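You operate a simulated robot arm through the tools that you are given. There is no shell and no other tool. Be economical: measure what you need, move in short steps, check, and stop when the job is done.

You run a simulated robot arm. Do the job below in one go: nothing can be reset, and whatever is moved stays where it is left.

## Task
Push the Groovy sign's loose stick home in the stick press.
Fine: sign in the press nest, press latch switch on hold for the push, then back on free; leave the rack's sticks and the Encore sign. Where these are worked on the way, their far stop is far enough and under half their travel is too little: press latch switch.

Only the result counts: the job must be done as asked and must still hold three seconds after the hand-in. Knocking over, shifting, dropping, spilling or breaking anything else fails it.

## Robot
A 6-joint arm with a fingered hand on a trunk, on a base that drives. Base frame: it is fixed to the floor where the robot stands at the start and does not move with it; the origin is under the middle of the robot, x ahead of it, y to its left, z up; the surface under the hand at the start is at about z = 0.884. Readings come in m, degrees, newtons and seconds.
With the tool pointing down near the work surface it reaches from about 0.32 to 0.76 m from the robot's upright axis, wherever it stands. Its first joint turns from -166.0 to 166.0 degrees. Places, roughly: beige sign stick [0.8, 0, 0.9]; press latch switch [0.4, -0.1, 0.9]; press nest [0.4, 0.2, 0.9]; press pad [0.4, -0.1, 1]. Payload 4 kg.
The TCP is the grasp point between the finger pads, 0.026 m short of the fingertips. In the tool frame z runs along the fingers and y along their closing line. Largest opening 0.148 m; the body of the gripper starts 0.073 m behind the TCP. The gripper is a hand of 3 fingers: y runs from the thumb to the fingers, the wrist lies at [0, 0, -0.239] in the tool frame.
Orientation is that of the tool frame in the base frame, as [roll, pitch, yaw] about the fixed x, y, z axes, in that order (R = Rz(yaw) Ry(pitch) Rx(roll)). With the fingers straight down and closing along the base's y, the tool's x points along the base's -x, its y along +y and its z along -z.

## Interface
- The arm moves only by the tool nudge_tool. Its arguments are lists of equal length, an entry for each row: "travel": the shift along the tool's x, y, z in units of 500 mm (1.0 is 500 mm), a list of three; "angular": the turn, a rotation vector about the tool's x, y, z in units of 120 degrees (1.0 is 120 degrees), a list of three. In form: {"travel": [[dx, dy, dz], ...], "angular": [[rx, ry, rz], ...]}. A call has 1 to 20 rows; each row is the pose to reach, as a shift and turn from the pose commanded when the call began, along the tool's axes at that moment. A call with a number of a shift or a turn outside -1 to 1 is refused whole. Each row takes 0.2 s and may step no farther than 0.05 m and 8.6 degrees from the row before; otherwise, the whole call is refused. Where a pose cannot be reached the arm comes as near as it can. A force on the tool above 40 N (or 10 N above the force at the start of the call, whichever is more), or a blocked arm, ends the call early, and 0.2 s more pass. In this call time passes only in rows, and 0.2 s behind the last. It gives the time, the measured TCP pose, the force on the tool (base axes), the opening and the grip force at its end, in the units of the frame above (readings bear some noise), with the torque about the TCP (base axes, N m) and any sound that the robot's microphone picked up.
- Cameras (640 x 400 px; columns grow to the right, rows downward): "scene" is now at [0.0227, 0.1552, 1.5475]; the picture's right is [-0.07, -1.00, 0.00], its down [-0.68, 0.05, -0.73] and it looks along [0.73, -0.05, -0.68] (base axes); focal length 278 px, centre (320, 200). "wrist" rides on the gripper at [0.068, -0.039, -0.09] in the tool frame; the picture's right is [0.50, 0.87, 0.00], its down [-0.66, 0.38, -0.65] and it looks along [-0.57, 0.33, 0.76] (tool axes); focal length 222 px, centre (320, 200).
- get_image(camera): a new picture of that camera. The clock stands still meanwhile.
- raise_lower(by): slides the trunk up (or, below 0, down) by that many m; the arm and the scene camera ride with it, the base frame stays. It gives what a move gives, with no picture.
- base_move(legs): drives the robot by 1 to 6 legs, each [ahead, left, turn to the left] in m, m and degrees, along the robot's own axes; the way and the turn of a leg run together, so that a leg with both is an arc; at most 1.5 m and 180 degrees a leg. The arm and the cameras ride along, it lands a little off, and it stops where it bumps. It gives what a move gives.
- set_fingers(finger1, finger2, thumb_bend): sets how far each is bent, from 0 (flat) to 1 (curled in); at 0.3 the hand is open as for a grip, at 0.7 the pads meet at the TCP. One left out holds its place. A second passes; each finger stops where it meets its share of the squeeze, and holds until it gets a number again. It is the only way to open and close the hand. It gives what a move gives, with no picture; readings hold the bend of each and the force on the fingers (four entries, about 0 where the hand has none), thumb and palm.
- turn_head(pan, tilt): turns the head with the scene camera to pan (to the left, within 155 degrees either way) and tilt (down, from -29 to 69), counted from straight ahead of the robot. It gives what a move gives.
- locate(camera, pixels): for up to 12 pixels [column, row] of the newest picture of that camera ("zoom" is the newest enlarged one), the place [x, y, z] in the base frame of the surface seen there, good to about 0.002 m. The clock stands still meanwhile.
- enlarge(camera, box): a new picture of the part [left, top, right, bottom] of that camera's present view, enlarged. The clock stands still meanwhile.
- sign_off(): hands the job in; it is judged then, once.

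Keep the steps short. Do not move on a guess: measure, check each grasp and each placing, and mend mistakes. In all there are 80 turns and 68 pictures (those below and enlarged ones count). Leave the gripper open and the arm clear of the work at the hand-in unless told otherwise, and finish with a single line.

The tools are called after ">>>" by a JSON object that holds its "method" and its "body". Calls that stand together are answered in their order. nudge_tool: Moves the arm, as the interface text tells. Its arguments: {"type":"object","properties":{"travel":{"type":"array","items":{"type":"array","items":{"type":"number"}}},"angular":{"type":"array","items":{"type":"array","items":{"type":"number"}}}},"required":["travel","angular"]} The other tools are called the same way: raise_lower (by) slides the trunk up or down; set_fingers (finger1, finger2, thumb_bend) moves the fingers one by one; base_move (legs) drives the base; turn_head (pan, tilt) turns the head that bears the scene camera; get_image (camera) takes a picture; locate (camera, pixels) gives the place of the surface under pixels of a picture; enlarge (camera, box) takes an enlarged picture of a part of a camera's view; sign_off () hands the job in.

At the start:

```text
clock: 0.0
tcp_pos: [0.3949, 0.0531, 1.1999]
ee_rot: [179.9, 0.0, -180.0]
ft_force: [-0.7, -1.0, -0.3]
wrist_torque: [-0.01, 0.0, 0.0]
width: 0.1479
grasp_force: 0.1
shape: jaw
bend: [0.3, 0.3, 0.3]
finger forces: [0.1, 0.1, 0.1, 0.0, 0.0, 0.1]
trunk travel left (down, up): [-0.5, 0.09]
robot x, y, heading: [0.0004, -0.0009, -0.4]
head pan, tilt: [-4.1, 42.7]
```

scene: 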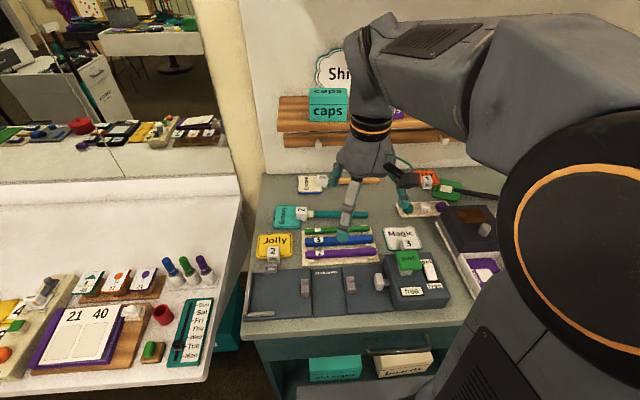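
wrist: 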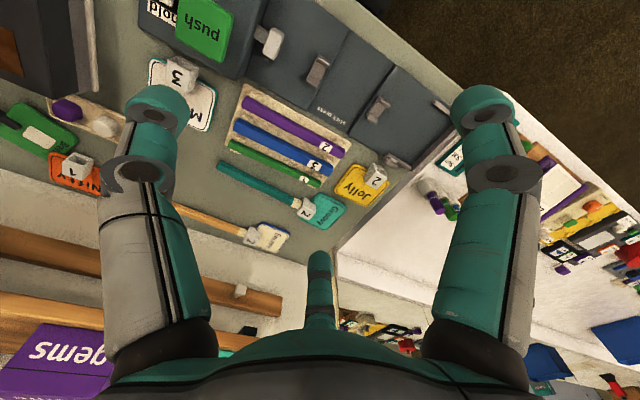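

I see a table with signs, a rack of sticks and a press. I'll look closer at the press and the Groovy sign.

>>> {"method": "enlarge", "body": {"camera": "scene", "box": [230, 230, 470, 330]}}

>>> {"method": "enlarge", "body": {"camera": "scene", "box": [250, 165, 470, 275]}}

>>> {"method": "enlarge", "body": {"camera": "wrist", "box": [130, 0, 450, 260]}}

```text
2.67 times, centred on (350, 280) of scene
```

zoom: 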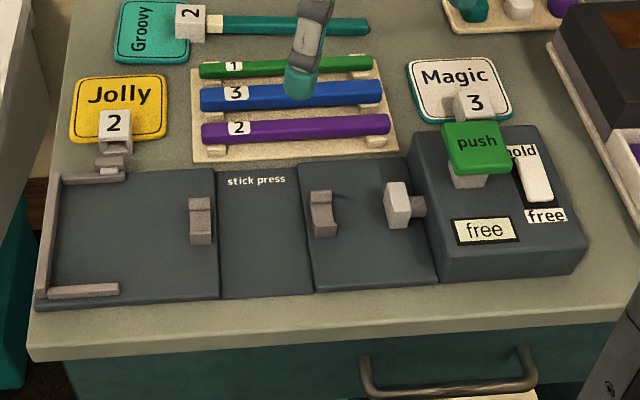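

```text
2.91 times, centred on (360, 220) of scene
```

zoom: 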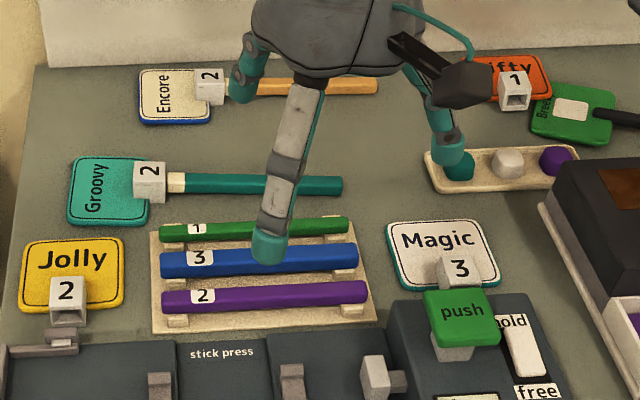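

```text
1.54 times, centred on (290, 130) of wrist
```

zoom: 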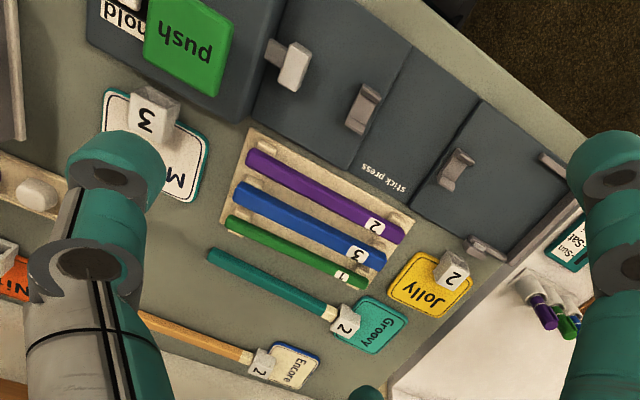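

I'll measure the Groovy sign and the press features in the second and first enlarged views (newest zoom is the wrist one, so I use scene pixels first).

>>> {"method": "enlarge", "body": {"camera": "scene", "box": [260, 190, 380, 265]}}

>>> {"method": "get_image", "body": {"camera": "scene"}}

```text
5.33 times, centred on (320, 228) of scene
```

zoom: 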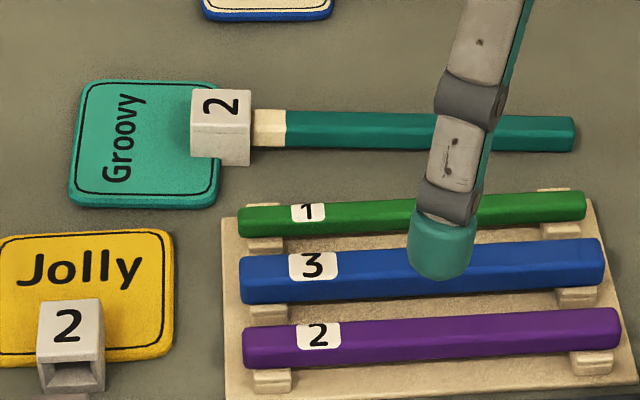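

```text
61 pictures are left
```

scene: 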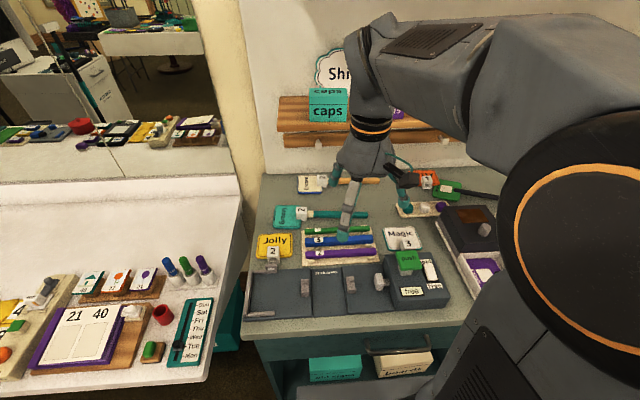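

>>> {"method": "locate", "body": {"camera": "zoom", "pixels": [[80, 140], [205, 180], [95, 85], [85, 195], [222, 105], [222, 145], [268, 128], [290, 130], [400, 128], [570, 135], [180, 110], [50, 60]]}}

>>> {"method": "enlarge", "body": {"camera": "scene", "box": [235, 240, 395, 330]}}

```text
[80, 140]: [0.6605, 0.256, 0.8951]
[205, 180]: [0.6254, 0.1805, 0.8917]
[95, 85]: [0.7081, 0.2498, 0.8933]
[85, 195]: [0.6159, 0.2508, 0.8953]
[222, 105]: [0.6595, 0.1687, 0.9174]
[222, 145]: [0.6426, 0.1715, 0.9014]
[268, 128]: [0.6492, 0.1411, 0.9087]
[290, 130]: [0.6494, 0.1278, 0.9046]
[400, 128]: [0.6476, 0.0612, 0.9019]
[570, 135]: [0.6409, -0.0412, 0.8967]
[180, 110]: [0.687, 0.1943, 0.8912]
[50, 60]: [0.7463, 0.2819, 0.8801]
```

```text
4.00 times, centred on (315, 285) of scene
```

zoom: 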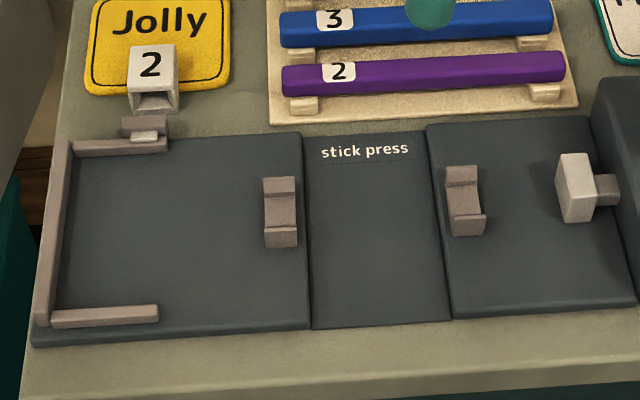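

Now measure the nest: walls, floor, cradles, and ram.

>>> {"method": "locate", "body": {"camera": "zoom", "pixels": [[58, 150], [42, 315], [66, 225], [120, 147], [105, 315], [145, 125], [145, 136], [180, 220], [280, 185], [281, 205], [281, 238], [145, 305]]}}

>>> {"method": "locate", "body": {"camera": "zoom", "pixels": [[462, 174], [466, 200], [468, 225], [380, 230], [575, 190], [575, 160], [607, 190], [530, 250], [156, 145], [165, 120], [300, 140], [620, 290]]}}

>>> {"method": "enlarge", "body": {"camera": "scene", "box": [370, 230, 460, 310]}}

```text
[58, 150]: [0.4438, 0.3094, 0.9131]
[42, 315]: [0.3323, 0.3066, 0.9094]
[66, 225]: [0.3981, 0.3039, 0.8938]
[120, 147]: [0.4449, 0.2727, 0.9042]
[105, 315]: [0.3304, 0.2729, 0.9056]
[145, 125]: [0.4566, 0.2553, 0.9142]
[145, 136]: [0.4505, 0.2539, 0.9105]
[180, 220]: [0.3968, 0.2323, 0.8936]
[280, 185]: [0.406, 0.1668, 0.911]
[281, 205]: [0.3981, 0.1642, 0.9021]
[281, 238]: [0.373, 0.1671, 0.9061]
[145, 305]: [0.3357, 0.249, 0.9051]
```

```text
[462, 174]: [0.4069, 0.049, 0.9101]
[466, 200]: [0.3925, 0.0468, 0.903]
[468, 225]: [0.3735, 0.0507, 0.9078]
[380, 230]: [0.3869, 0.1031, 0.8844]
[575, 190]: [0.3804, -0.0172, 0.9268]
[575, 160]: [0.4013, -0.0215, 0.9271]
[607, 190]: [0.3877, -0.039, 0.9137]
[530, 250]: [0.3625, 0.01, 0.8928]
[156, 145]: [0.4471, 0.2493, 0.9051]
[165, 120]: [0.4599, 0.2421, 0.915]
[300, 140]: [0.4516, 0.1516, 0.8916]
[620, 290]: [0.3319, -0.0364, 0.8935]
```

```text
5.00 times, centred on (415, 270) of scene
```

zoom: 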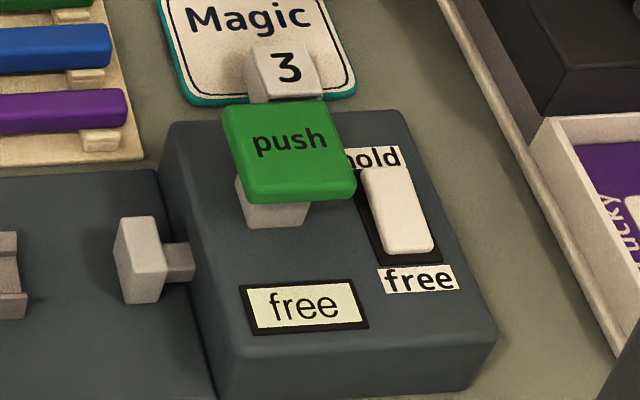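

I see the hand's three digits; I need to know where they sit before picking a grasp. I'll locate the digit tips and press button/switch.

>>> {"method": "locate", "body": {"camera": "zoom", "pixels": [[290, 140], [240, 110], [335, 110], [350, 190], [250, 195], [395, 210], [375, 180], [410, 245], [385, 255], [360, 240], [140, 260], [370, 120]]}}

>>> {"method": "enlarge", "body": {"camera": "scene", "box": [320, 120, 460, 250]}}

>>> {"method": "locate", "body": {"camera": "wrist", "pixels": [[158, 95], [482, 98], [320, 258], [150, 180], [505, 172]]}}

```text
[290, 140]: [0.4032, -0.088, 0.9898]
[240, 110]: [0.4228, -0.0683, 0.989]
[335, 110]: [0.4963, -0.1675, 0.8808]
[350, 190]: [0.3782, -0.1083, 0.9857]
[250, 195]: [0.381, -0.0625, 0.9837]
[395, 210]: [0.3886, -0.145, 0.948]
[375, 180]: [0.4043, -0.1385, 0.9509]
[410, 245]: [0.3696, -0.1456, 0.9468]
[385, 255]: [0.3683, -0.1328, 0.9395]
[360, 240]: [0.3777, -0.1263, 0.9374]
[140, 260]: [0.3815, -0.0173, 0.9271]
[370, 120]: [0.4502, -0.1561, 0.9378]
```

```text
3.08 times, centred on (390, 185) of scene
```

zoom: 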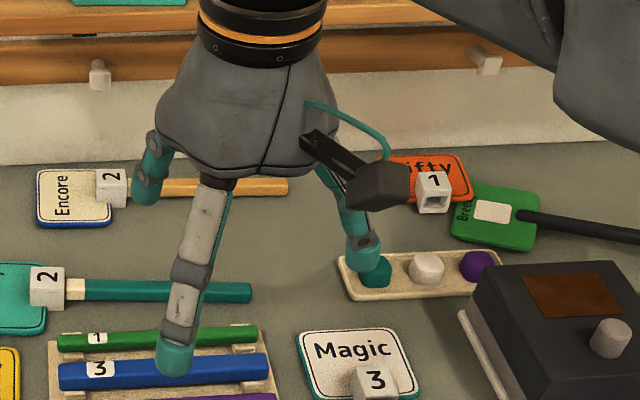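

```text
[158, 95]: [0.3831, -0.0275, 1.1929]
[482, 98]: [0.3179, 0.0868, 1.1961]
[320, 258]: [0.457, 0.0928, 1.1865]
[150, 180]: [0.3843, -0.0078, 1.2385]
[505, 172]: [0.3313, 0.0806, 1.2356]
```

The digits sit 120° apart (thumb at -y, fingers at ±x). The best hold is around the sign's socket cube with the thumb on the plate side, so I turn the hand half round. First half of the turn, while moving toward the sign at the same height.

>>> {"method": "nudge_tool", "body": {"travel": [[-0.036, 0.018, 0], [-0.072, 0.036, 0], [-0.108, 0.054, 0], [-0.144, 0.072, 0], [-0.18, 0.09, 0], [-0.216, 0.108, 0], [-0.252, 0.126, 0], [-0.288, 0.144, 0], [-0.324, 0.162, 0], [-0.36, 0.18, 0], [-0.4, 0.2, 0]], "angular": [[0, 0, 0.068], [0, 0, 0.136], [0, 0, 0.204], [0, 0, 0.272], [0, 0, 0.34], [0, 0, 0.408], [0, 0, 0.476], [0, 0, 0.544], [0, 0, 0.612], [0, 0, 0.68], [0, 0, 0.75]]}}

```text
clock: 2.4
tcp_pos: [0.5942, 0.155, 1.2004]
ee_rot: [180.0, 0.0, 89.9]
ft_force: [-0.5, 0.7, -0.3]
wrist_torque: [0.03, 0.03, 0.0]
width: 0.1481
grasp_force: 0.0
shape: jaw
bend: [0.3, 0.3, 0.3]
finger forces: [0.0, 0.0, 0.0, 0.0, 0.1, 0.0]
trunk travel left (down, up): [-0.5, 0.09]
robot x, y, heading: [-0.0017, 0.0004, 0.1]
head pan, tilt: [-4.1, 42.7]
```

Turned cleanly to yaw 90. Second half of the turn in place.

>>> {"method": "nudge_tool", "body": {"travel": [[0, 0, 0], [0, 0, 0], [0, 0, 0], [0, 0, 0], [0, 0, 0], [0, 0, 0], [0, 0, 0], [0, 0, 0], [0, 0, 0], [0, 0, 0], [0, 0, 0]], "angular": [[0, 0, 0.068], [0, 0, 0.136], [0, 0, 0.204], [0, 0, 0.272], [0, 0, 0.34], [0, 0, 0.408], [0, 0, 0.476], [0, 0, 0.544], [0, 0, 0.612], [0, 0, 0.68], [0, 0, 0.75]]}}

>>> {"method": "set_fingers", "body": {"finger1": 0.5, "finger2": 0.5, "thumb_bend": 0.5}}

>>> {"method": "get_image", "body": {"camera": "wrist"}}

>>> {"method": "get_image", "body": {"camera": "scene"}}

```text
clock: 4.8
tcp_pos: [0.5939, 0.1539, 1.2009]
ee_rot: [180.0, 0.1, -0.2]
ft_force: [0.4, 0.3, 0.3]
wrist_torque: [0.0, -0.01, 0.02]
width: 0.148
grasp_force: 0.1
shape: jaw
bend: [0.3, 0.3, 0.3]
finger forces: [0.1, 0.1, 0.1, 0.0, 0.1, 0.0]
trunk travel left (down, up): [-0.5, 0.09]
robot x, y, heading: [-0.0015, -0.0006, 0.1]
head pan, tilt: [-4.1, 42.7]
```

```text
clock: 5.8
tcp_pos: [0.5934, 0.154, 1.201]
ee_rot: [-180.0, -0.1, -0.1]
ft_force: [0.1, -0.1, -0.1]
wrist_torque: [0.02, 0.01, 0.01]
width: 0.0627
grasp_force: 0.0
shape: fingers
bend: [0.5, 0.5, 0.5]
finger forces: [0.0, 0.0, 0.1, 0.0, 0.0, 0.1]
trunk travel left (down, up): [-0.5, 0.09]
robot x, y, heading: [0.0026, 0.0028, -0.1]
head pan, tilt: [-4.1, 42.7]
```

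```text
57 pictures are left
```

wrist: 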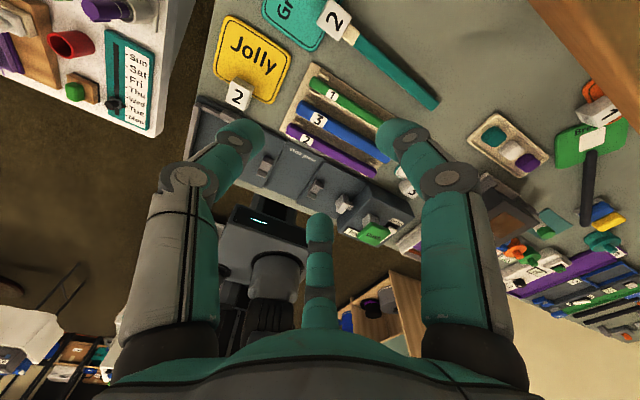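

```text
56 pictures are left
```

scene: 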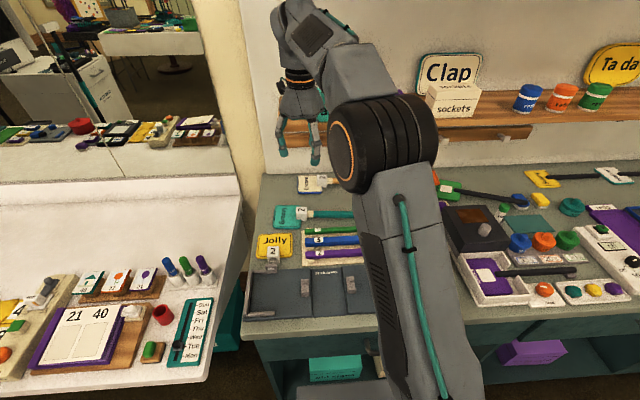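

The scene camera now sees the sign without fingers in front. Close view to measure the sign's exact pose.

>>> {"method": "enlarge", "body": {"camera": "scene", "box": [265, 195, 361, 255]}}

```text
6.67 times, centred on (313, 225) of scene
```

zoom: 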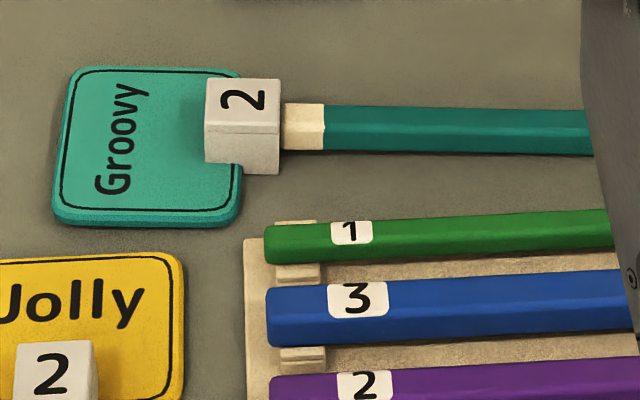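

>>> {"method": "locate", "body": {"camera": "zoom", "pixels": [[75, 75], [215, 75], [60, 215], [215, 218], [212, 86], [275, 86], [212, 128], [274, 128], [290, 110], [330, 112], [330, 140], [570, 140]]}}

>>> {"method": "locate", "body": {"camera": "zoom", "pixels": [[570, 116], [450, 114], [390, 113], [450, 140], [225, 155], [260, 155], [100, 69], [200, 69], [100, 224], [200, 226], [350, 190], [66, 150]]}}

```text
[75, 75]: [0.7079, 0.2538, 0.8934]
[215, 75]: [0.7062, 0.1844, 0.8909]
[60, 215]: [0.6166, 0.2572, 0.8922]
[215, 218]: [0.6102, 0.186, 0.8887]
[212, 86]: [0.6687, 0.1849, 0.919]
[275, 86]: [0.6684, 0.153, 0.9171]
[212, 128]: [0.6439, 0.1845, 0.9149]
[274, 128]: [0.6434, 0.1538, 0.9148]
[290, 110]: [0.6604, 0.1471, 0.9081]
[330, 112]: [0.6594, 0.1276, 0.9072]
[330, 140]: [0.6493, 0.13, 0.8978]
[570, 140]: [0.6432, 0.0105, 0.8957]
```

```text
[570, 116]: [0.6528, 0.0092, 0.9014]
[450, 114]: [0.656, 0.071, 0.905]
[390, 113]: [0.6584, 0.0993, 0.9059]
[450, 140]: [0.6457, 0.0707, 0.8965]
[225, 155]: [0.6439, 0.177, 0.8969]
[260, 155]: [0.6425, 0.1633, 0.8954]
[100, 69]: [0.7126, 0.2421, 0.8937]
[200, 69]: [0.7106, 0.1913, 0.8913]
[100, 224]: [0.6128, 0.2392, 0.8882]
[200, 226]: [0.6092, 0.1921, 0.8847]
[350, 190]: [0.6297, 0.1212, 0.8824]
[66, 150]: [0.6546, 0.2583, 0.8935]
```

The sign is yawed about 3° and the plate is about 0.101 m wide in x, so the nest fit is tight. I'll measure the nest walls more finely.

>>> {"method": "enlarge", "body": {"camera": "scene", "box": [240, 258, 320, 323]}}

```text
6.15 times, centred on (280, 290) of scene
```

zoom: 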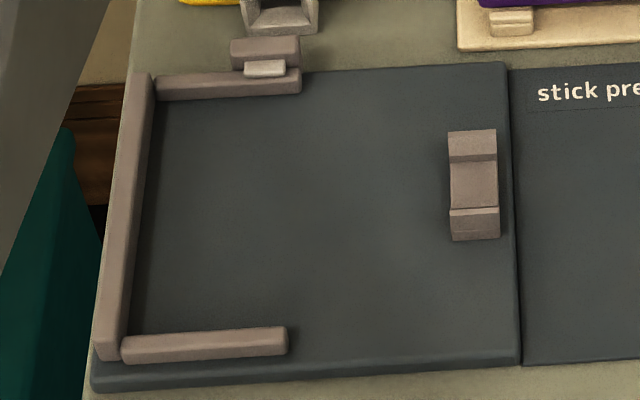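

>>> {"method": "locate", "body": {"camera": "zoom", "pixels": [[230, 90], [230, 98], [200, 94], [200, 102], [200, 325], [200, 332], [260, 323], [260, 330], [145, 200], [155, 200], [474, 163], [474, 206]]}}

>>> {"method": "locate", "body": {"camera": "zoom", "pixels": [[474, 153], [474, 213], [474, 170], [474, 200], [452, 180], [494, 180], [264, 69], [264, 50], [264, 80], [120, 200], [280, 325], [290, 90]]}}

```text
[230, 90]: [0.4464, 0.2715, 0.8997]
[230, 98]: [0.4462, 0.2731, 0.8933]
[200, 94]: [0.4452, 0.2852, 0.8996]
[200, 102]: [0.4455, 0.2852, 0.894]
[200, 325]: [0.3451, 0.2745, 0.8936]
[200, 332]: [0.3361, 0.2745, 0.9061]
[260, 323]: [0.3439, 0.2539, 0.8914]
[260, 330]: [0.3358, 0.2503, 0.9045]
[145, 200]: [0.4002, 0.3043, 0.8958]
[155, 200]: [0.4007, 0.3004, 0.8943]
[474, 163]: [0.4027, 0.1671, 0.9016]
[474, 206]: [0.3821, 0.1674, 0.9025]
```

```text
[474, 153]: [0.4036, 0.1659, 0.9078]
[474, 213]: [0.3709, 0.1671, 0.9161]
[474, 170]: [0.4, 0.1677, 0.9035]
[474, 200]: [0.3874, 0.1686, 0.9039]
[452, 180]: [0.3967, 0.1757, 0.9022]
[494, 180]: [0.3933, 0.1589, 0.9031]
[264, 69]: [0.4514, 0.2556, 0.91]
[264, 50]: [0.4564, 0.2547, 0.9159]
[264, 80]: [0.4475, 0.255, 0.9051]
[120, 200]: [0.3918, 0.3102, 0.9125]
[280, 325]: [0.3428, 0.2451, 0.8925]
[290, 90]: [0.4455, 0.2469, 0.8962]
```

Nest: inner walls x 0.3385–0.446 (centre 0.392), left wall y 0.303, groove x≈0.391, floor z 0.8935. Sign's cube centre is about (0.657, 0.169), top 0.919, yaw −3°. I set fingers at 0.4 and come over the cube at z 1.0 turned by 3°.

>>> {"method": "set_fingers", "body": {"finger1": 0.4, "finger2": 0.4, "thumb_bend": 0.4}}

>>> {"method": "nudge_tool", "body": {"travel": [[0.064, -0.015, 0], [0.127, -0.03, 0.05], [0.127, -0.03, 0.14], [0.127, -0.03, 0.23], [0.127, -0.03, 0.32], [0.127, -0.03, 0.4]], "angular": [[0, 0, 0.013], [0, 0, 0.026], [0, 0, 0.026], [0, 0, 0.026], [0, 0, 0.026], [0, 0, 0.026]]}}

>>> {"method": "get_image", "body": {"camera": "wrist"}}

>>> {"method": "get_image", "body": {"camera": "scene"}}

```text
clock: 6.8
tcp_pos: [0.5945, 0.1546, 1.2006]
ee_rot: [-180.0, 0.0, -0.1]
ft_force: [0.2, 0.0, -0.8]
wrist_torque: [0.01, -0.01, 0.01]
width: 0.0948
grasp_force: 0.1
shape: fingers
bend: [0.4, 0.4, 0.4]
finger forces: [0.1, 0.0, 0.1, 0.0, 0.0, 0.1]
trunk travel left (down, up): [-0.5, 0.09]
robot x, y, heading: [-0.0, 0.0023, 0.2]
head pan, tilt: [-4.1, 42.7]
```

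```text
clock: 8.2
tcp_pos: [0.6524, 0.1704, 1.1225]
ee_rot: [178.6, 4.8, -3.3]
ft_force: [-37.1, -5.8, -1.1]
wrist_torque: [0.3, -1.78, -1.35]
width: 0.0897
grasp_force: 18.6
shape: fingers
bend: [0.49, 0.4, 0.4]
finger forces: [37.6, 0.0, 0.0, 0.1, 0.1, 0.1]
out of reach, approached as far as the arm can: row 3, 4, 5, 6
trunk travel left (down, up): [-0.5, 0.09]
robot x, y, heading: [0.0001, 0.0033, 0.1]
head pan, tilt: [-4.1, 42.7]
stopped in row 6: the force on the tool passed its limit at 41 N (the readings are from after the stop); the commanded pose is now the measured one
```

```text
53 pictures are left
```

wrist: 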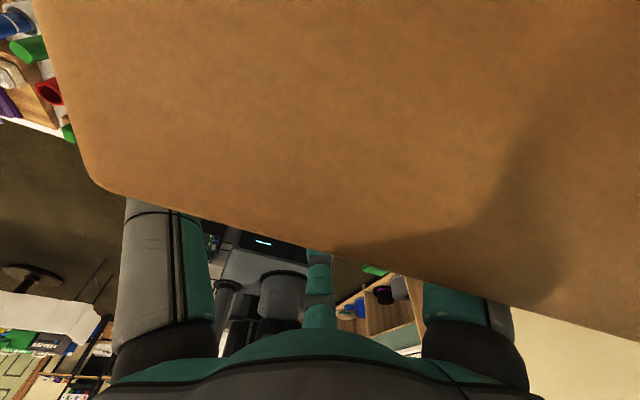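

```text
52 pictures are left
```

scene: 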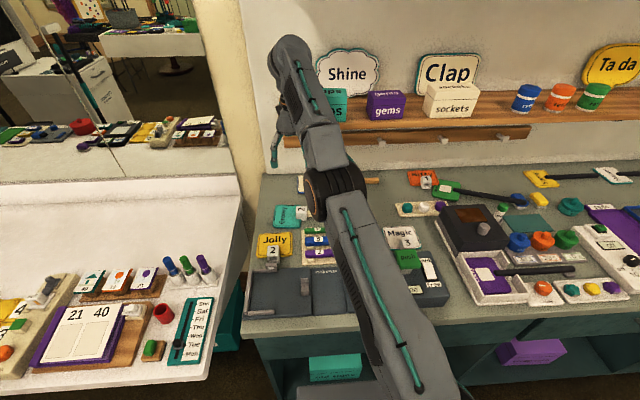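

The finger bumped the wall rail over the table (37 N on finger 1), and the arm was at its reach at that height. I back off toward the robot and level the tool.

>>> {"method": "nudge_tool", "body": {"travel": [[-0.06, 0, 0], [-0.12, 0, 0], [-0.2, 0, 0], [-0.28, 0, 0]], "angular": [[0, 0, 0], [0, 0, 0], [0.006, 0.02, 0], [0.0117, 0.04, 0]]}}

>>> {"method": "get_image", "body": {"camera": "scene"}}

>>> {"method": "locate", "body": {"camera": "scene", "pixels": [[420, 135], [430, 120], [510, 133], [520, 150], [381, 142], [448, 140], [430, 150], [385, 110], [282, 140]]}}

```text
clock: 9.2
tcp_pos: [0.635, 0.2262, 1.164]
ee_rot: [179.4, 0.9, -3.2]
ft_force: [-0.5, 0.0, -0.3]
wrist_torque: [-0.03, 0.0, 0.02]
width: 0.0946
grasp_force: 0.1
shape: fingers
bend: [0.4, 0.4, 0.4]
finger forces: [0.0, 0.1, 0.1, 0.0, 0.0, 0.0]
out of reach, approached as far as the arm can: row 1, 2, 3, 4
trunk travel left (down, up): [-0.5, 0.09]
robot x, y, heading: [-0.0028, 0.0001, 0.4]
head pan, tilt: [-4.1, 42.7]
```

```text
51 pictures are left
```

scene: 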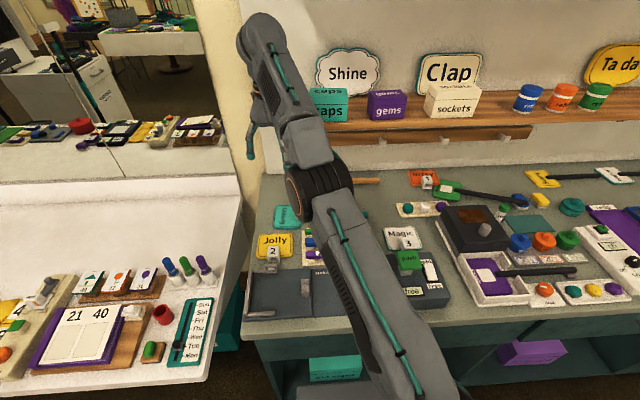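

```text
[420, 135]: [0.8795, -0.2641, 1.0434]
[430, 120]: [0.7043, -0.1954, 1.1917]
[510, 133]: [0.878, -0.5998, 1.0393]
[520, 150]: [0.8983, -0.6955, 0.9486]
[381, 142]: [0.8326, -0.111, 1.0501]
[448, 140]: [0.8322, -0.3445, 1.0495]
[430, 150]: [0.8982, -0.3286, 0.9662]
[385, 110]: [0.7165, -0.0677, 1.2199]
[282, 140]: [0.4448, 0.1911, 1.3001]
```

I now measure the shelf over the table, since it limits how far in the hand can go, and check its left end.

>>> {"method": "enlarge", "body": {"camera": "scene", "box": [320, 60, 560, 200]}}

>>> {"method": "locate", "body": {"camera": "zoom", "pixels": [[220, 155], [220, 170], [480, 150], [480, 165], [220, 185], [60, 175], [60, 195], [600, 170], [180, 120], [350, 210]]}}

>>> {"method": "get_image", "body": {"camera": "wrist"}}

```text
2.67 times, centred on (440, 130) of scene
```

zoom: 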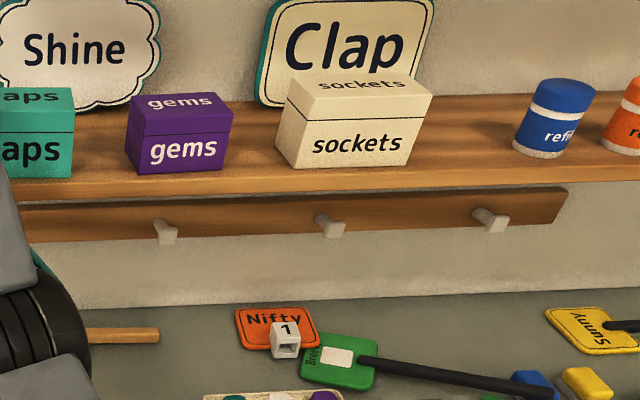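

```text
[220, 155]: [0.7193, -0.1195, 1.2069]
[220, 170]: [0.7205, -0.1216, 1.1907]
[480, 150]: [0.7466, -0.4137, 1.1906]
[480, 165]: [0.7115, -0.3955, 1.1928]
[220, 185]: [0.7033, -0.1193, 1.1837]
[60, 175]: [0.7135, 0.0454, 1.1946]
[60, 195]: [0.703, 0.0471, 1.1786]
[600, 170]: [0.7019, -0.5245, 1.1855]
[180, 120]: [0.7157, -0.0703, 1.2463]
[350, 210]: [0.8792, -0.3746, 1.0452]
```

```text
49 pictures are left
```

wrist: 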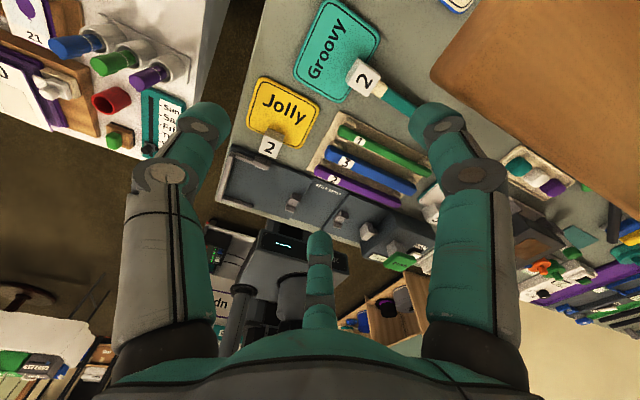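

The shelf's front edge is at x 0.703, z 1.17–1.19, over the sign's right part. I test how the arm responds with a small move back toward the robot, levelling the tool.

>>> {"method": "nudge_tool", "body": {"travel": [[-0.04, 0, 0], [-0.08, 0, 0]], "angular": [[0.0025, 0.004, 0], [0.005, 0.0075, 0]]}}

```text
clock: 9.8
tcp_pos: [0.6251, 0.2403, 1.1794]
ee_rot: [-179.9, -0.3, -3.2]
ft_force: [0.5, 0.1, 0.4]
wrist_torque: [0.02, -0.05, 0.03]
width: 0.0948
grasp_force: 0.0
shape: fingers
bend: [0.4, 0.4, 0.4]
finger forces: [0.0, 0.0, 0.0, 0.0, 0.1, 0.1]
out of reach, approached as far as the arm can: row 1, 2
trunk travel left (down, up): [-0.5, 0.09]
robot x, y, heading: [0.0019, 0.0015, -0.0]
head pan, tilt: [-4.1, 42.7]
```

Still drifting along a joint limit. I'll undo the yaw turn partly (back 30°) in place, to see whether that frees the arm.

>>> {"method": "nudge_tool", "body": {"travel": [[0, 0, 0], [0, 0, 0], [0, 0, 0], [0, 0, 0], [0, 0, 0], [-0.06, 0, 0]], "angular": [[0, 0, -0.05], [0, 0, -0.1], [0, 0, -0.15], [0, 0, -0.2], [0, 0, -0.25], [0, 0, -0.25]]}}

>>> {"method": "get_image", "body": {"camera": "scene"}}

```text
clock: 11.2
tcp_pos: [0.6184, 0.2507, 1.186]
ee_rot: [180.0, -0.9, 26.9]
ft_force: [-0.5, -0.2, -0.4]
wrist_torque: [0.02, -0.01, -0.02]
width: 0.0948
grasp_force: 0.0
shape: fingers
bend: [0.4, 0.4, 0.4]
finger forces: [0.0, 0.0, 0.0, 0.1, 0.1, 0.1]
out of reach, approached as far as the arm can: row 6
trunk travel left (down, up): [-0.5, 0.09]
robot x, y, heading: [-0.0017, -0.0016, -0.0]
head pan, tilt: [-4.1, 42.7]
```

```text
48 pictures are left
```

scene: 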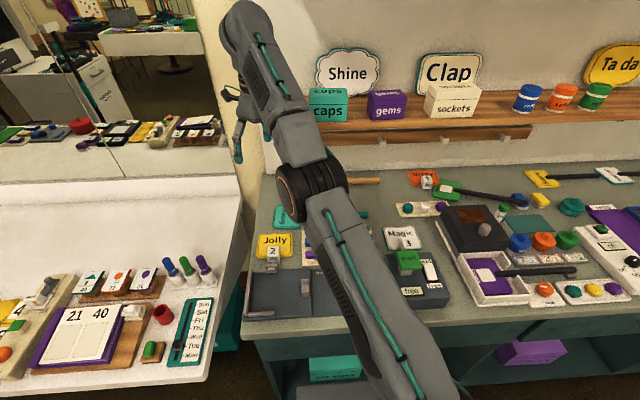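

I'll find where the elbow, upper arm and shoulder are, to understand the limit.

>>> {"method": "locate", "body": {"camera": "scene", "pixels": [[400, 380], [360, 290], [325, 215], [310, 185], [290, 130], [262, 60], [242, 15], [240, 95], [237, 155], [430, 395]]}}

>>> {"method": "turn_head", "body": {"pan": 0, "tilt": 69}}

>>> {"method": "get_image", "body": {"camera": "scene"}}

```text
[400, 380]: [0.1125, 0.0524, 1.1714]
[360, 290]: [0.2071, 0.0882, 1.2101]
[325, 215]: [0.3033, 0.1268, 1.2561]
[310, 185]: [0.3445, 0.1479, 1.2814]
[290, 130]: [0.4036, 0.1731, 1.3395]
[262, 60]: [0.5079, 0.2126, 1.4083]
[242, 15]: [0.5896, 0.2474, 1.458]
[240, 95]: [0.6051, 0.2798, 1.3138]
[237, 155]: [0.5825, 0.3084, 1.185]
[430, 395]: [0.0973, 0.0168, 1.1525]
```

```text
clock: 12.1
tcp_pos: [0.6187, 0.2514, 1.1867]
ee_rot: [-179.9, -0.9, 26.8]
ft_force: [0.2, 0.6, -0.1]
wrist_torque: [-0.02, -0.02, 0.0]
width: 0.0947
grasp_force: 0.0
shape: fingers
bend: [0.4, 0.4, 0.4]
finger forces: [0.1, 0.0, 0.1, 0.0, 0.0, 0.1]
trunk travel left (down, up): [-0.5, 0.09]
robot x, y, heading: [-0.0058, 0.0002, 0.2]
head pan, tilt: [0.0, 68.8]
```

```text
47 pictures are left
```

scene: 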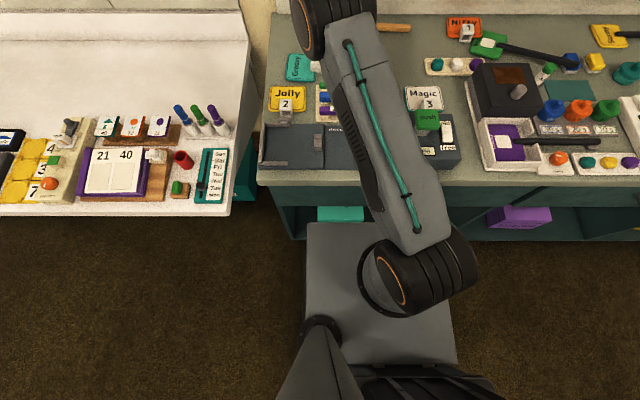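

The upper arm and forearm are stretched straight (shoulder near z 1.12, wrist at z 1.42), so that is a real reach limit at this height. I pull straight inward toward the shoulder over many rows to re-bend the elbow.

>>> {"method": "nudge_tool", "body": {"travel": [[-0.04, 0, 0], [-0.08, 0, 0], [-0.12, 0, 0], [-0.16, 0, 0], [-0.2, 0, 0], [-0.24, 0, 0], [-0.28, 0, 0], [-0.32, 0, 0], [-0.36, 0, 0], [-0.4, 0, 0], [-0.4, 0, 0]], "angular": [[0, 0, 0], [0, 0, 0], [0, 0, 0], [0, 0, 0], [0, 0, 0], [0, 0, 0], [0, 0, 0], [0, 0, 0], [0, 0, 0], [0, 0, 0], [0, 0, 0]]}}

```text
clock: 14.5
tcp_pos: [0.4421, 0.1596, 1.184]
ee_rot: [-180.0, -1.0, 26.9]
ft_force: [-1.0, -0.4, 0.4]
wrist_torque: [0.02, -0.01, -0.01]
width: 0.0949
grasp_force: 0.1
shape: fingers
bend: [0.4, 0.4, 0.4]
finger forces: [0.0, 0.0, 0.0, 0.1, 0.0, 0.0]
out of reach, approached as far as the arm can: row 1, 2
trunk travel left (down, up): [-0.5, 0.09]
robot x, y, heading: [-0.0013, -0.0005, -0.2]
head pan, tilt: [0.0, 68.8]
```

The elbow is bent again. Now I turn back to yaw −3° and descend to (0.53, 0.165, 1.05), still clear of the shelf, then I'll tilt the hand 15° so the wrist stays out from under the shelf.

>>> {"method": "nudge_tool", "body": {"travel": [[0.032, 0.014, 0.054], [0.065, 0.028, 0.107], [0.097, 0.043, 0.161], [0.13, 0.057, 0.214], [0.162, 0.071, 0.268]], "angular": [[0, 0, 0.05], [0, 0, 0.1], [0, 0, 0.15], [0, 0, 0.2], [0, 0, 0.25]]}}

>>> {"method": "turn_head", "body": {"pan": 10, "tilt": 50}}

>>> {"method": "get_image", "body": {"camera": "scene"}}

```text
clock: 15.7
tcp_pos: [0.5335, 0.1683, 1.0511]
ee_rot: [-179.6, -0.7, -3.3]
ft_force: [-0.2, -0.3, -0.3]
wrist_torque: [-0.02, 0.01, 0.0]
width: 0.0949
grasp_force: 0.1
shape: fingers
bend: [0.4, 0.4, 0.4]
finger forces: [0.0, 0.0, 0.1, 0.0, 0.0, 0.0]
trunk travel left (down, up): [-0.5, 0.09]
robot x, y, heading: [-0.0019, -0.0002, 0.0]
head pan, tilt: [0.0, 68.8]
```

```text
clock: 16.5
tcp_pos: [0.5323, 0.1689, 1.052]
ee_rot: [-179.5, -0.8, -3.3]
ft_force: [-0.3, -0.6, 0.4]
wrist_torque: [0.02, 0.04, 0.03]
width: 0.0951
grasp_force: 0.1
shape: fingers
bend: [0.4, 0.4, 0.4]
finger forces: [0.0, 0.0, 0.0, 0.1, 0.0, 0.0]
trunk travel left (down, up): [-0.5, 0.09]
robot x, y, heading: [-0.0031, 0.0041, -0.2]
head pan, tilt: [10.0, 50.0]
```

```text
46 pictures are left
```

scene: 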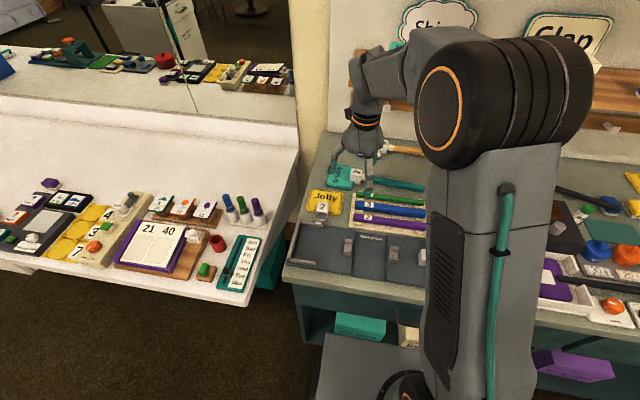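

Elbow is up now, all good. Tilting 15° and moving to a hover at (0.645, 0.169, 0.985).

>>> {"method": "nudge_tool", "body": {"travel": [[0.04, -0.003, 0.02], [0.1, -0.006, 0.06], [0.16, -0.009, 0.1], [0.2246, -0.0128, 0.137]], "angular": [[-0.002, 0.06, 0], [-0.004, 0.119, 0], [-0.004, 0.119, 0], [-0.004, 0.119, 0]]}}

>>> {"method": "get_image", "body": {"camera": "wrist"}}

>>> {"method": "enlarge", "body": {"camera": "scene", "box": [290, 80, 450, 230]}}

```text
clock: 17.5
tcp_pos: [0.6452, 0.1688, 0.9851]
ee_rot: [-180.0, -15.0, -3.3]
ft_force: [-0.1, -1.0, -0.2]
wrist_torque: [0.0, 0.03, 0.0]
width: 0.0956
grasp_force: 0.1
shape: fingers
bend: [0.4, 0.4, 0.4]
finger forces: [0.1, 0.1, 0.0, 0.0, 0.0, 0.0]
trunk travel left (down, up): [-0.5, 0.09]
robot x, y, heading: [0.0013, -0.0035, -0.1]
head pan, tilt: [10.0, 50.0]
```

```text
45 pictures are left
```

wrist: 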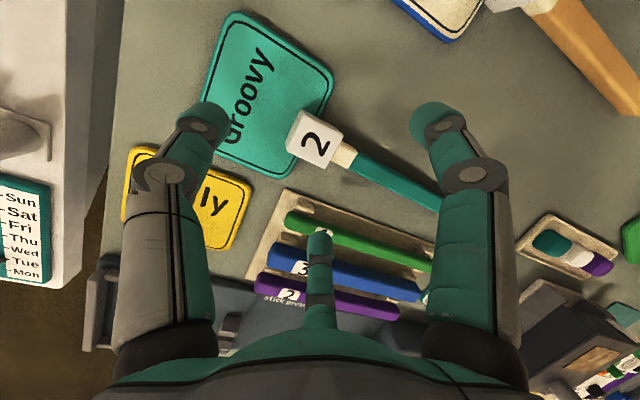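

```text
2.67 times, centred on (370, 155) of scene
```

zoom: 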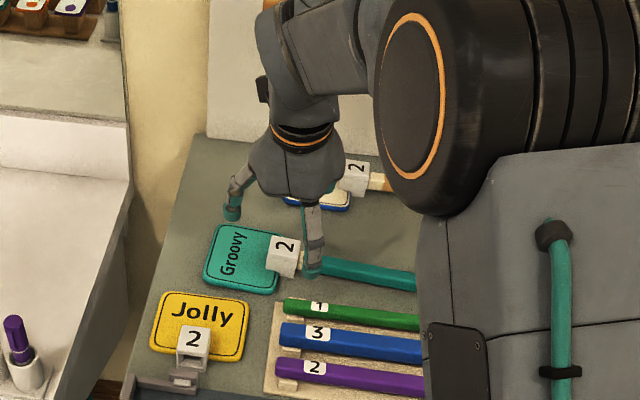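

I see the cube at about (317,140) in the wrist view. Refining its position from here.

>>> {"method": "enlarge", "body": {"camera": "wrist", "box": [270, 90, 370, 190]}}

>>> {"method": "locate", "body": {"camera": "wrist", "pixels": [[205, 115], [437, 115], [320, 240], [228, 20], [325, 75], [205, 150]]}}

```text
4.00 times, centred on (320, 140) of wrist
```

zoom: 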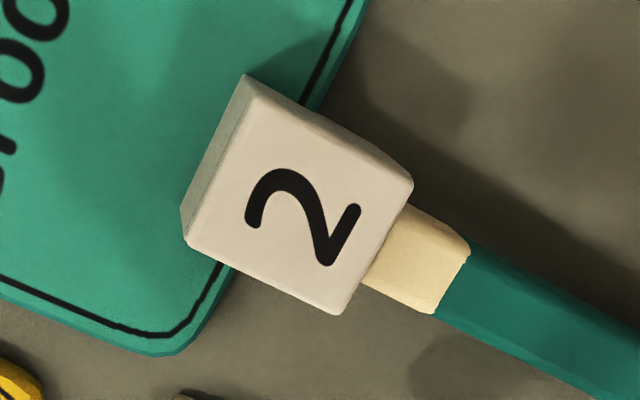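

```text
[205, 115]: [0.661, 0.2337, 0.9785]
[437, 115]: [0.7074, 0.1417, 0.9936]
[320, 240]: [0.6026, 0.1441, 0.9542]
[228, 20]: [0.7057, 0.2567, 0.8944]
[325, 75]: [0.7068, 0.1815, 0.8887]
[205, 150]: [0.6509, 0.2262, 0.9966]
```

>>> {"method": "locate", "body": {"camera": "zoom", "pixels": [[252, 85], [405, 183], [335, 308], [195, 232], [300, 195], [420, 215], [380, 280], [465, 255], [440, 300], [215, 150]]}}

```text
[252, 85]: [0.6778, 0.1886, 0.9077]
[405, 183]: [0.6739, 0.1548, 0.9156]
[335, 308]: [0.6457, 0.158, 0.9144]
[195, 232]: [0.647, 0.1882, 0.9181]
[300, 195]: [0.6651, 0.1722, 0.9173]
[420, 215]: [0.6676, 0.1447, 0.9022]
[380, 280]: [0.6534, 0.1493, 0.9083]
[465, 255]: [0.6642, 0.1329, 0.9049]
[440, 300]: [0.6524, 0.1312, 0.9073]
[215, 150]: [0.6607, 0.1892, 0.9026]
```

Cube centre ≈ (0.659, 0.171). The near finger may come close to the green rack stick; I measure that end of the rack.

>>> {"method": "locate", "body": {"camera": "wrist", "pixels": [[290, 214], [288, 228], [300, 212], [284, 190], [270, 215], [350, 236], [320, 232], [315, 260]]}}

>>> {"method": "enlarge", "body": {"camera": "wrist", "box": [250, 170, 390, 260]}}

```text
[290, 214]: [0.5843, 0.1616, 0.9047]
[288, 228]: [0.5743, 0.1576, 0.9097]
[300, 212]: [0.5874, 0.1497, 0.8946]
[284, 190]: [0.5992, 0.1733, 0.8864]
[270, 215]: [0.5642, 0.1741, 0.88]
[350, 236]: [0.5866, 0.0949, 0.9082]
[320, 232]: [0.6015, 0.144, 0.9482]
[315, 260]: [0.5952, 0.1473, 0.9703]
```

```text
4.44 times, centred on (320, 215) of wrist
```

zoom: 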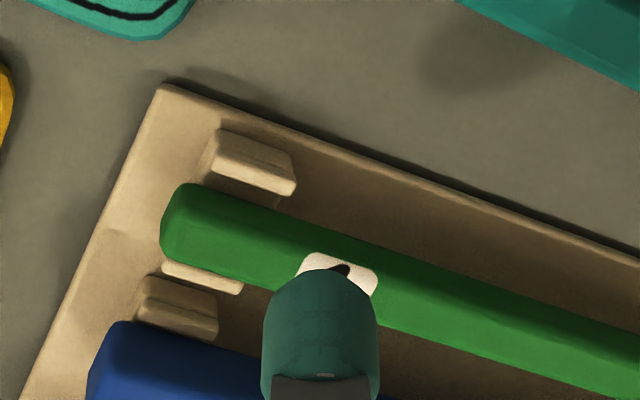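

The rack's back edge is at x≈0.60 and green stick at x<0.588; the near finger (finger2) needs to be drawn in more. I set finger2 to 0.5, others 0.45, and then shift over the cube.

>>> {"method": "set_fingers", "body": {"finger1": 0.45, "finger2": 0.5, "thumb_bend": 0.45}}

>>> {"method": "nudge_tool", "body": {"travel": [[0.012, -0.005, 0.035], [0.005, -0.006, 0.07]], "angular": [[0, 0, 0], [0, 0, 0]]}}

>>> {"method": "get_image", "body": {"camera": "wrist"}}

>>> {"method": "enlarge", "body": {"camera": "scene", "box": [320, 120, 420, 200]}}

```text
clock: 18.5
tcp_pos: [0.6446, 0.1692, 0.9849]
ee_rot: [-180.0, -14.9, -3.4]
ft_force: [-0.5, 0.6, -0.1]
wrist_torque: [-0.03, 0.01, 0.0]
width: 0.079
grasp_force: 0.0
shape: fingers
bend: [0.45, 0.5, 0.45]
finger forces: [0.1, 0.1, 0.1, 0.1, 0.0, 0.0]
trunk travel left (down, up): [-0.5, 0.09]
robot x, y, heading: [-0.0006, 0.0025, -0.1]
head pan, tilt: [10.0, 50.0]
```

```text
clock: 19.1
tcp_pos: [0.6568, 0.1698, 0.9526]
ee_rot: [180.0, -15.1, -3.3]
ft_force: [0.8, -0.5, -0.2]
wrist_torque: [0.03, -0.02, 0.0]
width: 0.0793
grasp_force: 0.0
shape: fingers
bend: [0.45, 0.5, 0.45]
finger forces: [0.1, 0.0, 0.0, 0.1, 0.1, 0.0]
trunk travel left (down, up): [-0.5, 0.09]
robot x, y, heading: [-0.0007, 0.0009, 0.1]
head pan, tilt: [10.0, 50.0]
```

```text
41 pictures are left
```

wrist: 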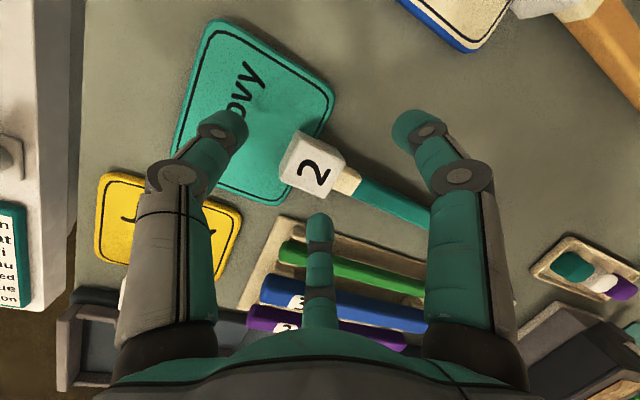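

```text
5.00 times, centred on (370, 160) of scene
```

zoom: 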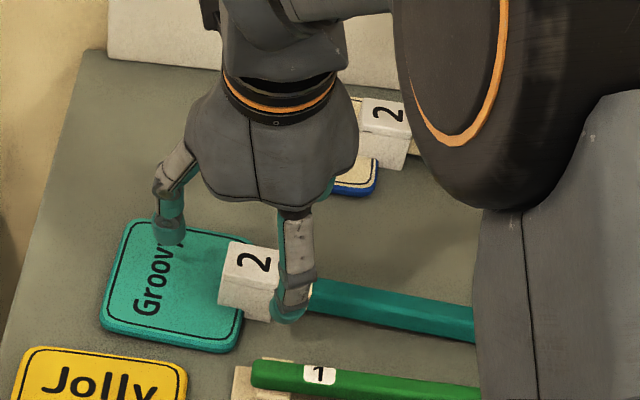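

Checking fingertip positions relative to the cube.

>>> {"method": "locate", "body": {"camera": "wrist", "pixels": [[232, 120], [222, 138], [405, 122], [425, 130], [319, 222], [319, 245], [300, 140], [318, 165], [345, 160]]}}

```text
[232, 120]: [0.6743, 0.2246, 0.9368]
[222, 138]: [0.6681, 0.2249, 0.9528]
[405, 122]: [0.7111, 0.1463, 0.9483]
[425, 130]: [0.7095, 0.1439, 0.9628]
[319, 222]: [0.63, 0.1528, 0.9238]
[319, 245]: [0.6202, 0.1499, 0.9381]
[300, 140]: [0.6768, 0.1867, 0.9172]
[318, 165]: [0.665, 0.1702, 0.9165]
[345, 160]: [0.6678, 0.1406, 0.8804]
```

Tips straddle the cube properly (near 0.63, far 0.711, thumb y 0.225). Lowering 28 mm straight down.

>>> {"method": "nudge_tool", "body": {"travel": [[-0.0074, 0, 0.0277], [-0.0148, 0, 0.0553]], "angular": [[0, 0, 0], [0, 0, 0]]}}

>>> {"method": "get_image", "body": {"camera": "wrist"}}

```text
clock: 19.7
tcp_pos: [0.6559, 0.1705, 0.9238]
ee_rot: [180.0, -15.1, -3.4]
ft_force: [-0.7, 0.1, 6.7]
wrist_torque: [-0.12, 0.25, 0.01]
width: 0.0791
grasp_force: 3.5
shape: fingers
bend: [0.45, 0.5, 0.45]
finger forces: [0.1, 6.4, 0.0, 0.0, 0.2, 0.0]
trunk travel left (down, up): [-0.5, 0.09]
robot x, y, heading: [0.0025, 0.0024, -0.2]
head pan, tilt: [10.0, 50.0]
```

```text
39 pictures are left
```

wrist: 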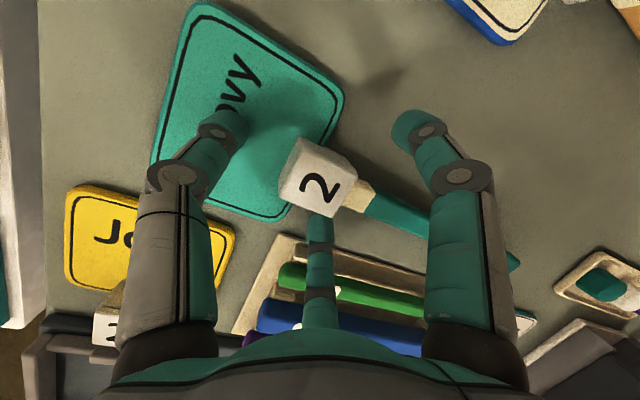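

Finger2's tip lightly touches the table (6 N). I lift 3 mm and close in stages.

>>> {"method": "nudge_tool", "body": {"travel": [[0.0018, 0, -0.0064]], "angular": [[0, 0, 0]]}}

>>> {"method": "set_fingers", "body": {"finger1": 0.53, "finger2": 0.54, "thumb_bend": 0.53}}

>>> {"method": "get_image", "body": {"camera": "wrist"}}

```text
clock: 20.1
tcp_pos: [0.6568, 0.1698, 0.9261]
ee_rot: [179.9, -15.0, -3.3]
ft_force: [0.3, 0.1, 0.5]
wrist_torque: [0.04, 0.05, 0.01]
width: 0.0792
grasp_force: 0.0
shape: fingers
bend: [0.45, 0.5, 0.45]
finger forces: [0.0, 0.0, 0.0, 0.1, 0.0, 0.1]
trunk travel left (down, up): [-0.5, 0.09]
robot x, y, heading: [0.0011, -0.0018, -0.1]
head pan, tilt: [10.0, 50.0]
```

```text
clock: 21.1
tcp_pos: [0.6565, 0.1702, 0.9269]
ee_rot: [-180.0, -15.0, -3.3]
ft_force: [-0.5, 0.2, -0.5]
wrist_torque: [-0.01, 0.02, 0.0]
width: 0.053
grasp_force: 0.1
shape: fingers
bend: [0.53, 0.54, 0.53]
finger forces: [0.0, 0.0, 0.0, 0.0, 0.0, 0.1]
trunk travel left (down, up): [-0.5, 0.09]
robot x, y, heading: [0.0016, -0.0009, -0.1]
head pan, tilt: [10.0, 50.0]
```

```text
38 pictures are left
```

wrist: 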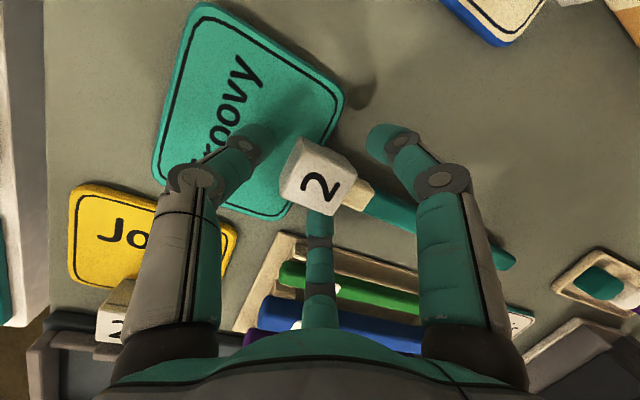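

All three digits centred around the cube with no contact yet. Closing further.

>>> {"method": "set_fingers", "body": {"finger1": 0.6, "finger2": 0.6, "thumb_bend": 0.6}}

>>> {"method": "get_image", "body": {"camera": "wrist"}}

```text
clock: 22.1
tcp_pos: [0.6574, 0.1689, 0.9258]
ee_rot: [-179.9, -15.0, -3.4]
ft_force: [-0.3, 0.4, -0.4]
wrist_torque: [0.0, 0.0, 0.01]
width: 0.0321
grasp_force: 0.6
shape: fingers
bend: [0.59, 0.59, 0.6]
finger forces: [0.7, 0.6, 0.1, 0.0, 0.6, 0.0]
trunk travel left (down, up): [-0.5, 0.09]
robot x, y, heading: [-0.0014, 0.0007, -0.1]
head pan, tilt: [10.0, 50.0]
```

```text
37 pictures are left
```

wrist: 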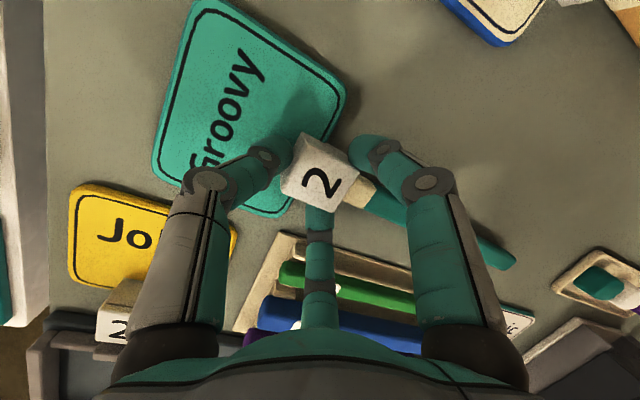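

The fingers touch the cube from both sides. Closing firmly for the grip.

>>> {"method": "set_fingers", "body": {"finger1": 0.7, "finger2": 0.7, "thumb_bend": 0.7}}

>>> {"method": "get_image", "body": {"camera": "wrist"}}

```text
clock: 23.1
tcp_pos: [0.6567, 0.1695, 0.9263]
ee_rot: [-180.0, -15.1, -3.3]
ft_force: [0.0, 1.2, 0.4]
wrist_torque: [-0.01, 0.06, -0.02]
width: 0.0246
grasp_force: 11.5
shape: fingers
bend: [0.6, 0.6, 0.64]
finger forces: [7.1, 7.5, 0.1, 0.0, 8.8, 0.1]
trunk travel left (down, up): [-0.5, 0.09]
robot x, y, heading: [-0.0016, 0.0006, 0.1]
head pan, tilt: [10.0, 50.0]
```

```text
36 pictures are left
```

wrist: 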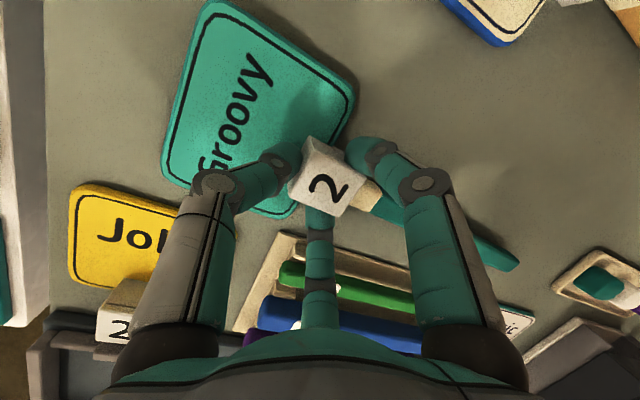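

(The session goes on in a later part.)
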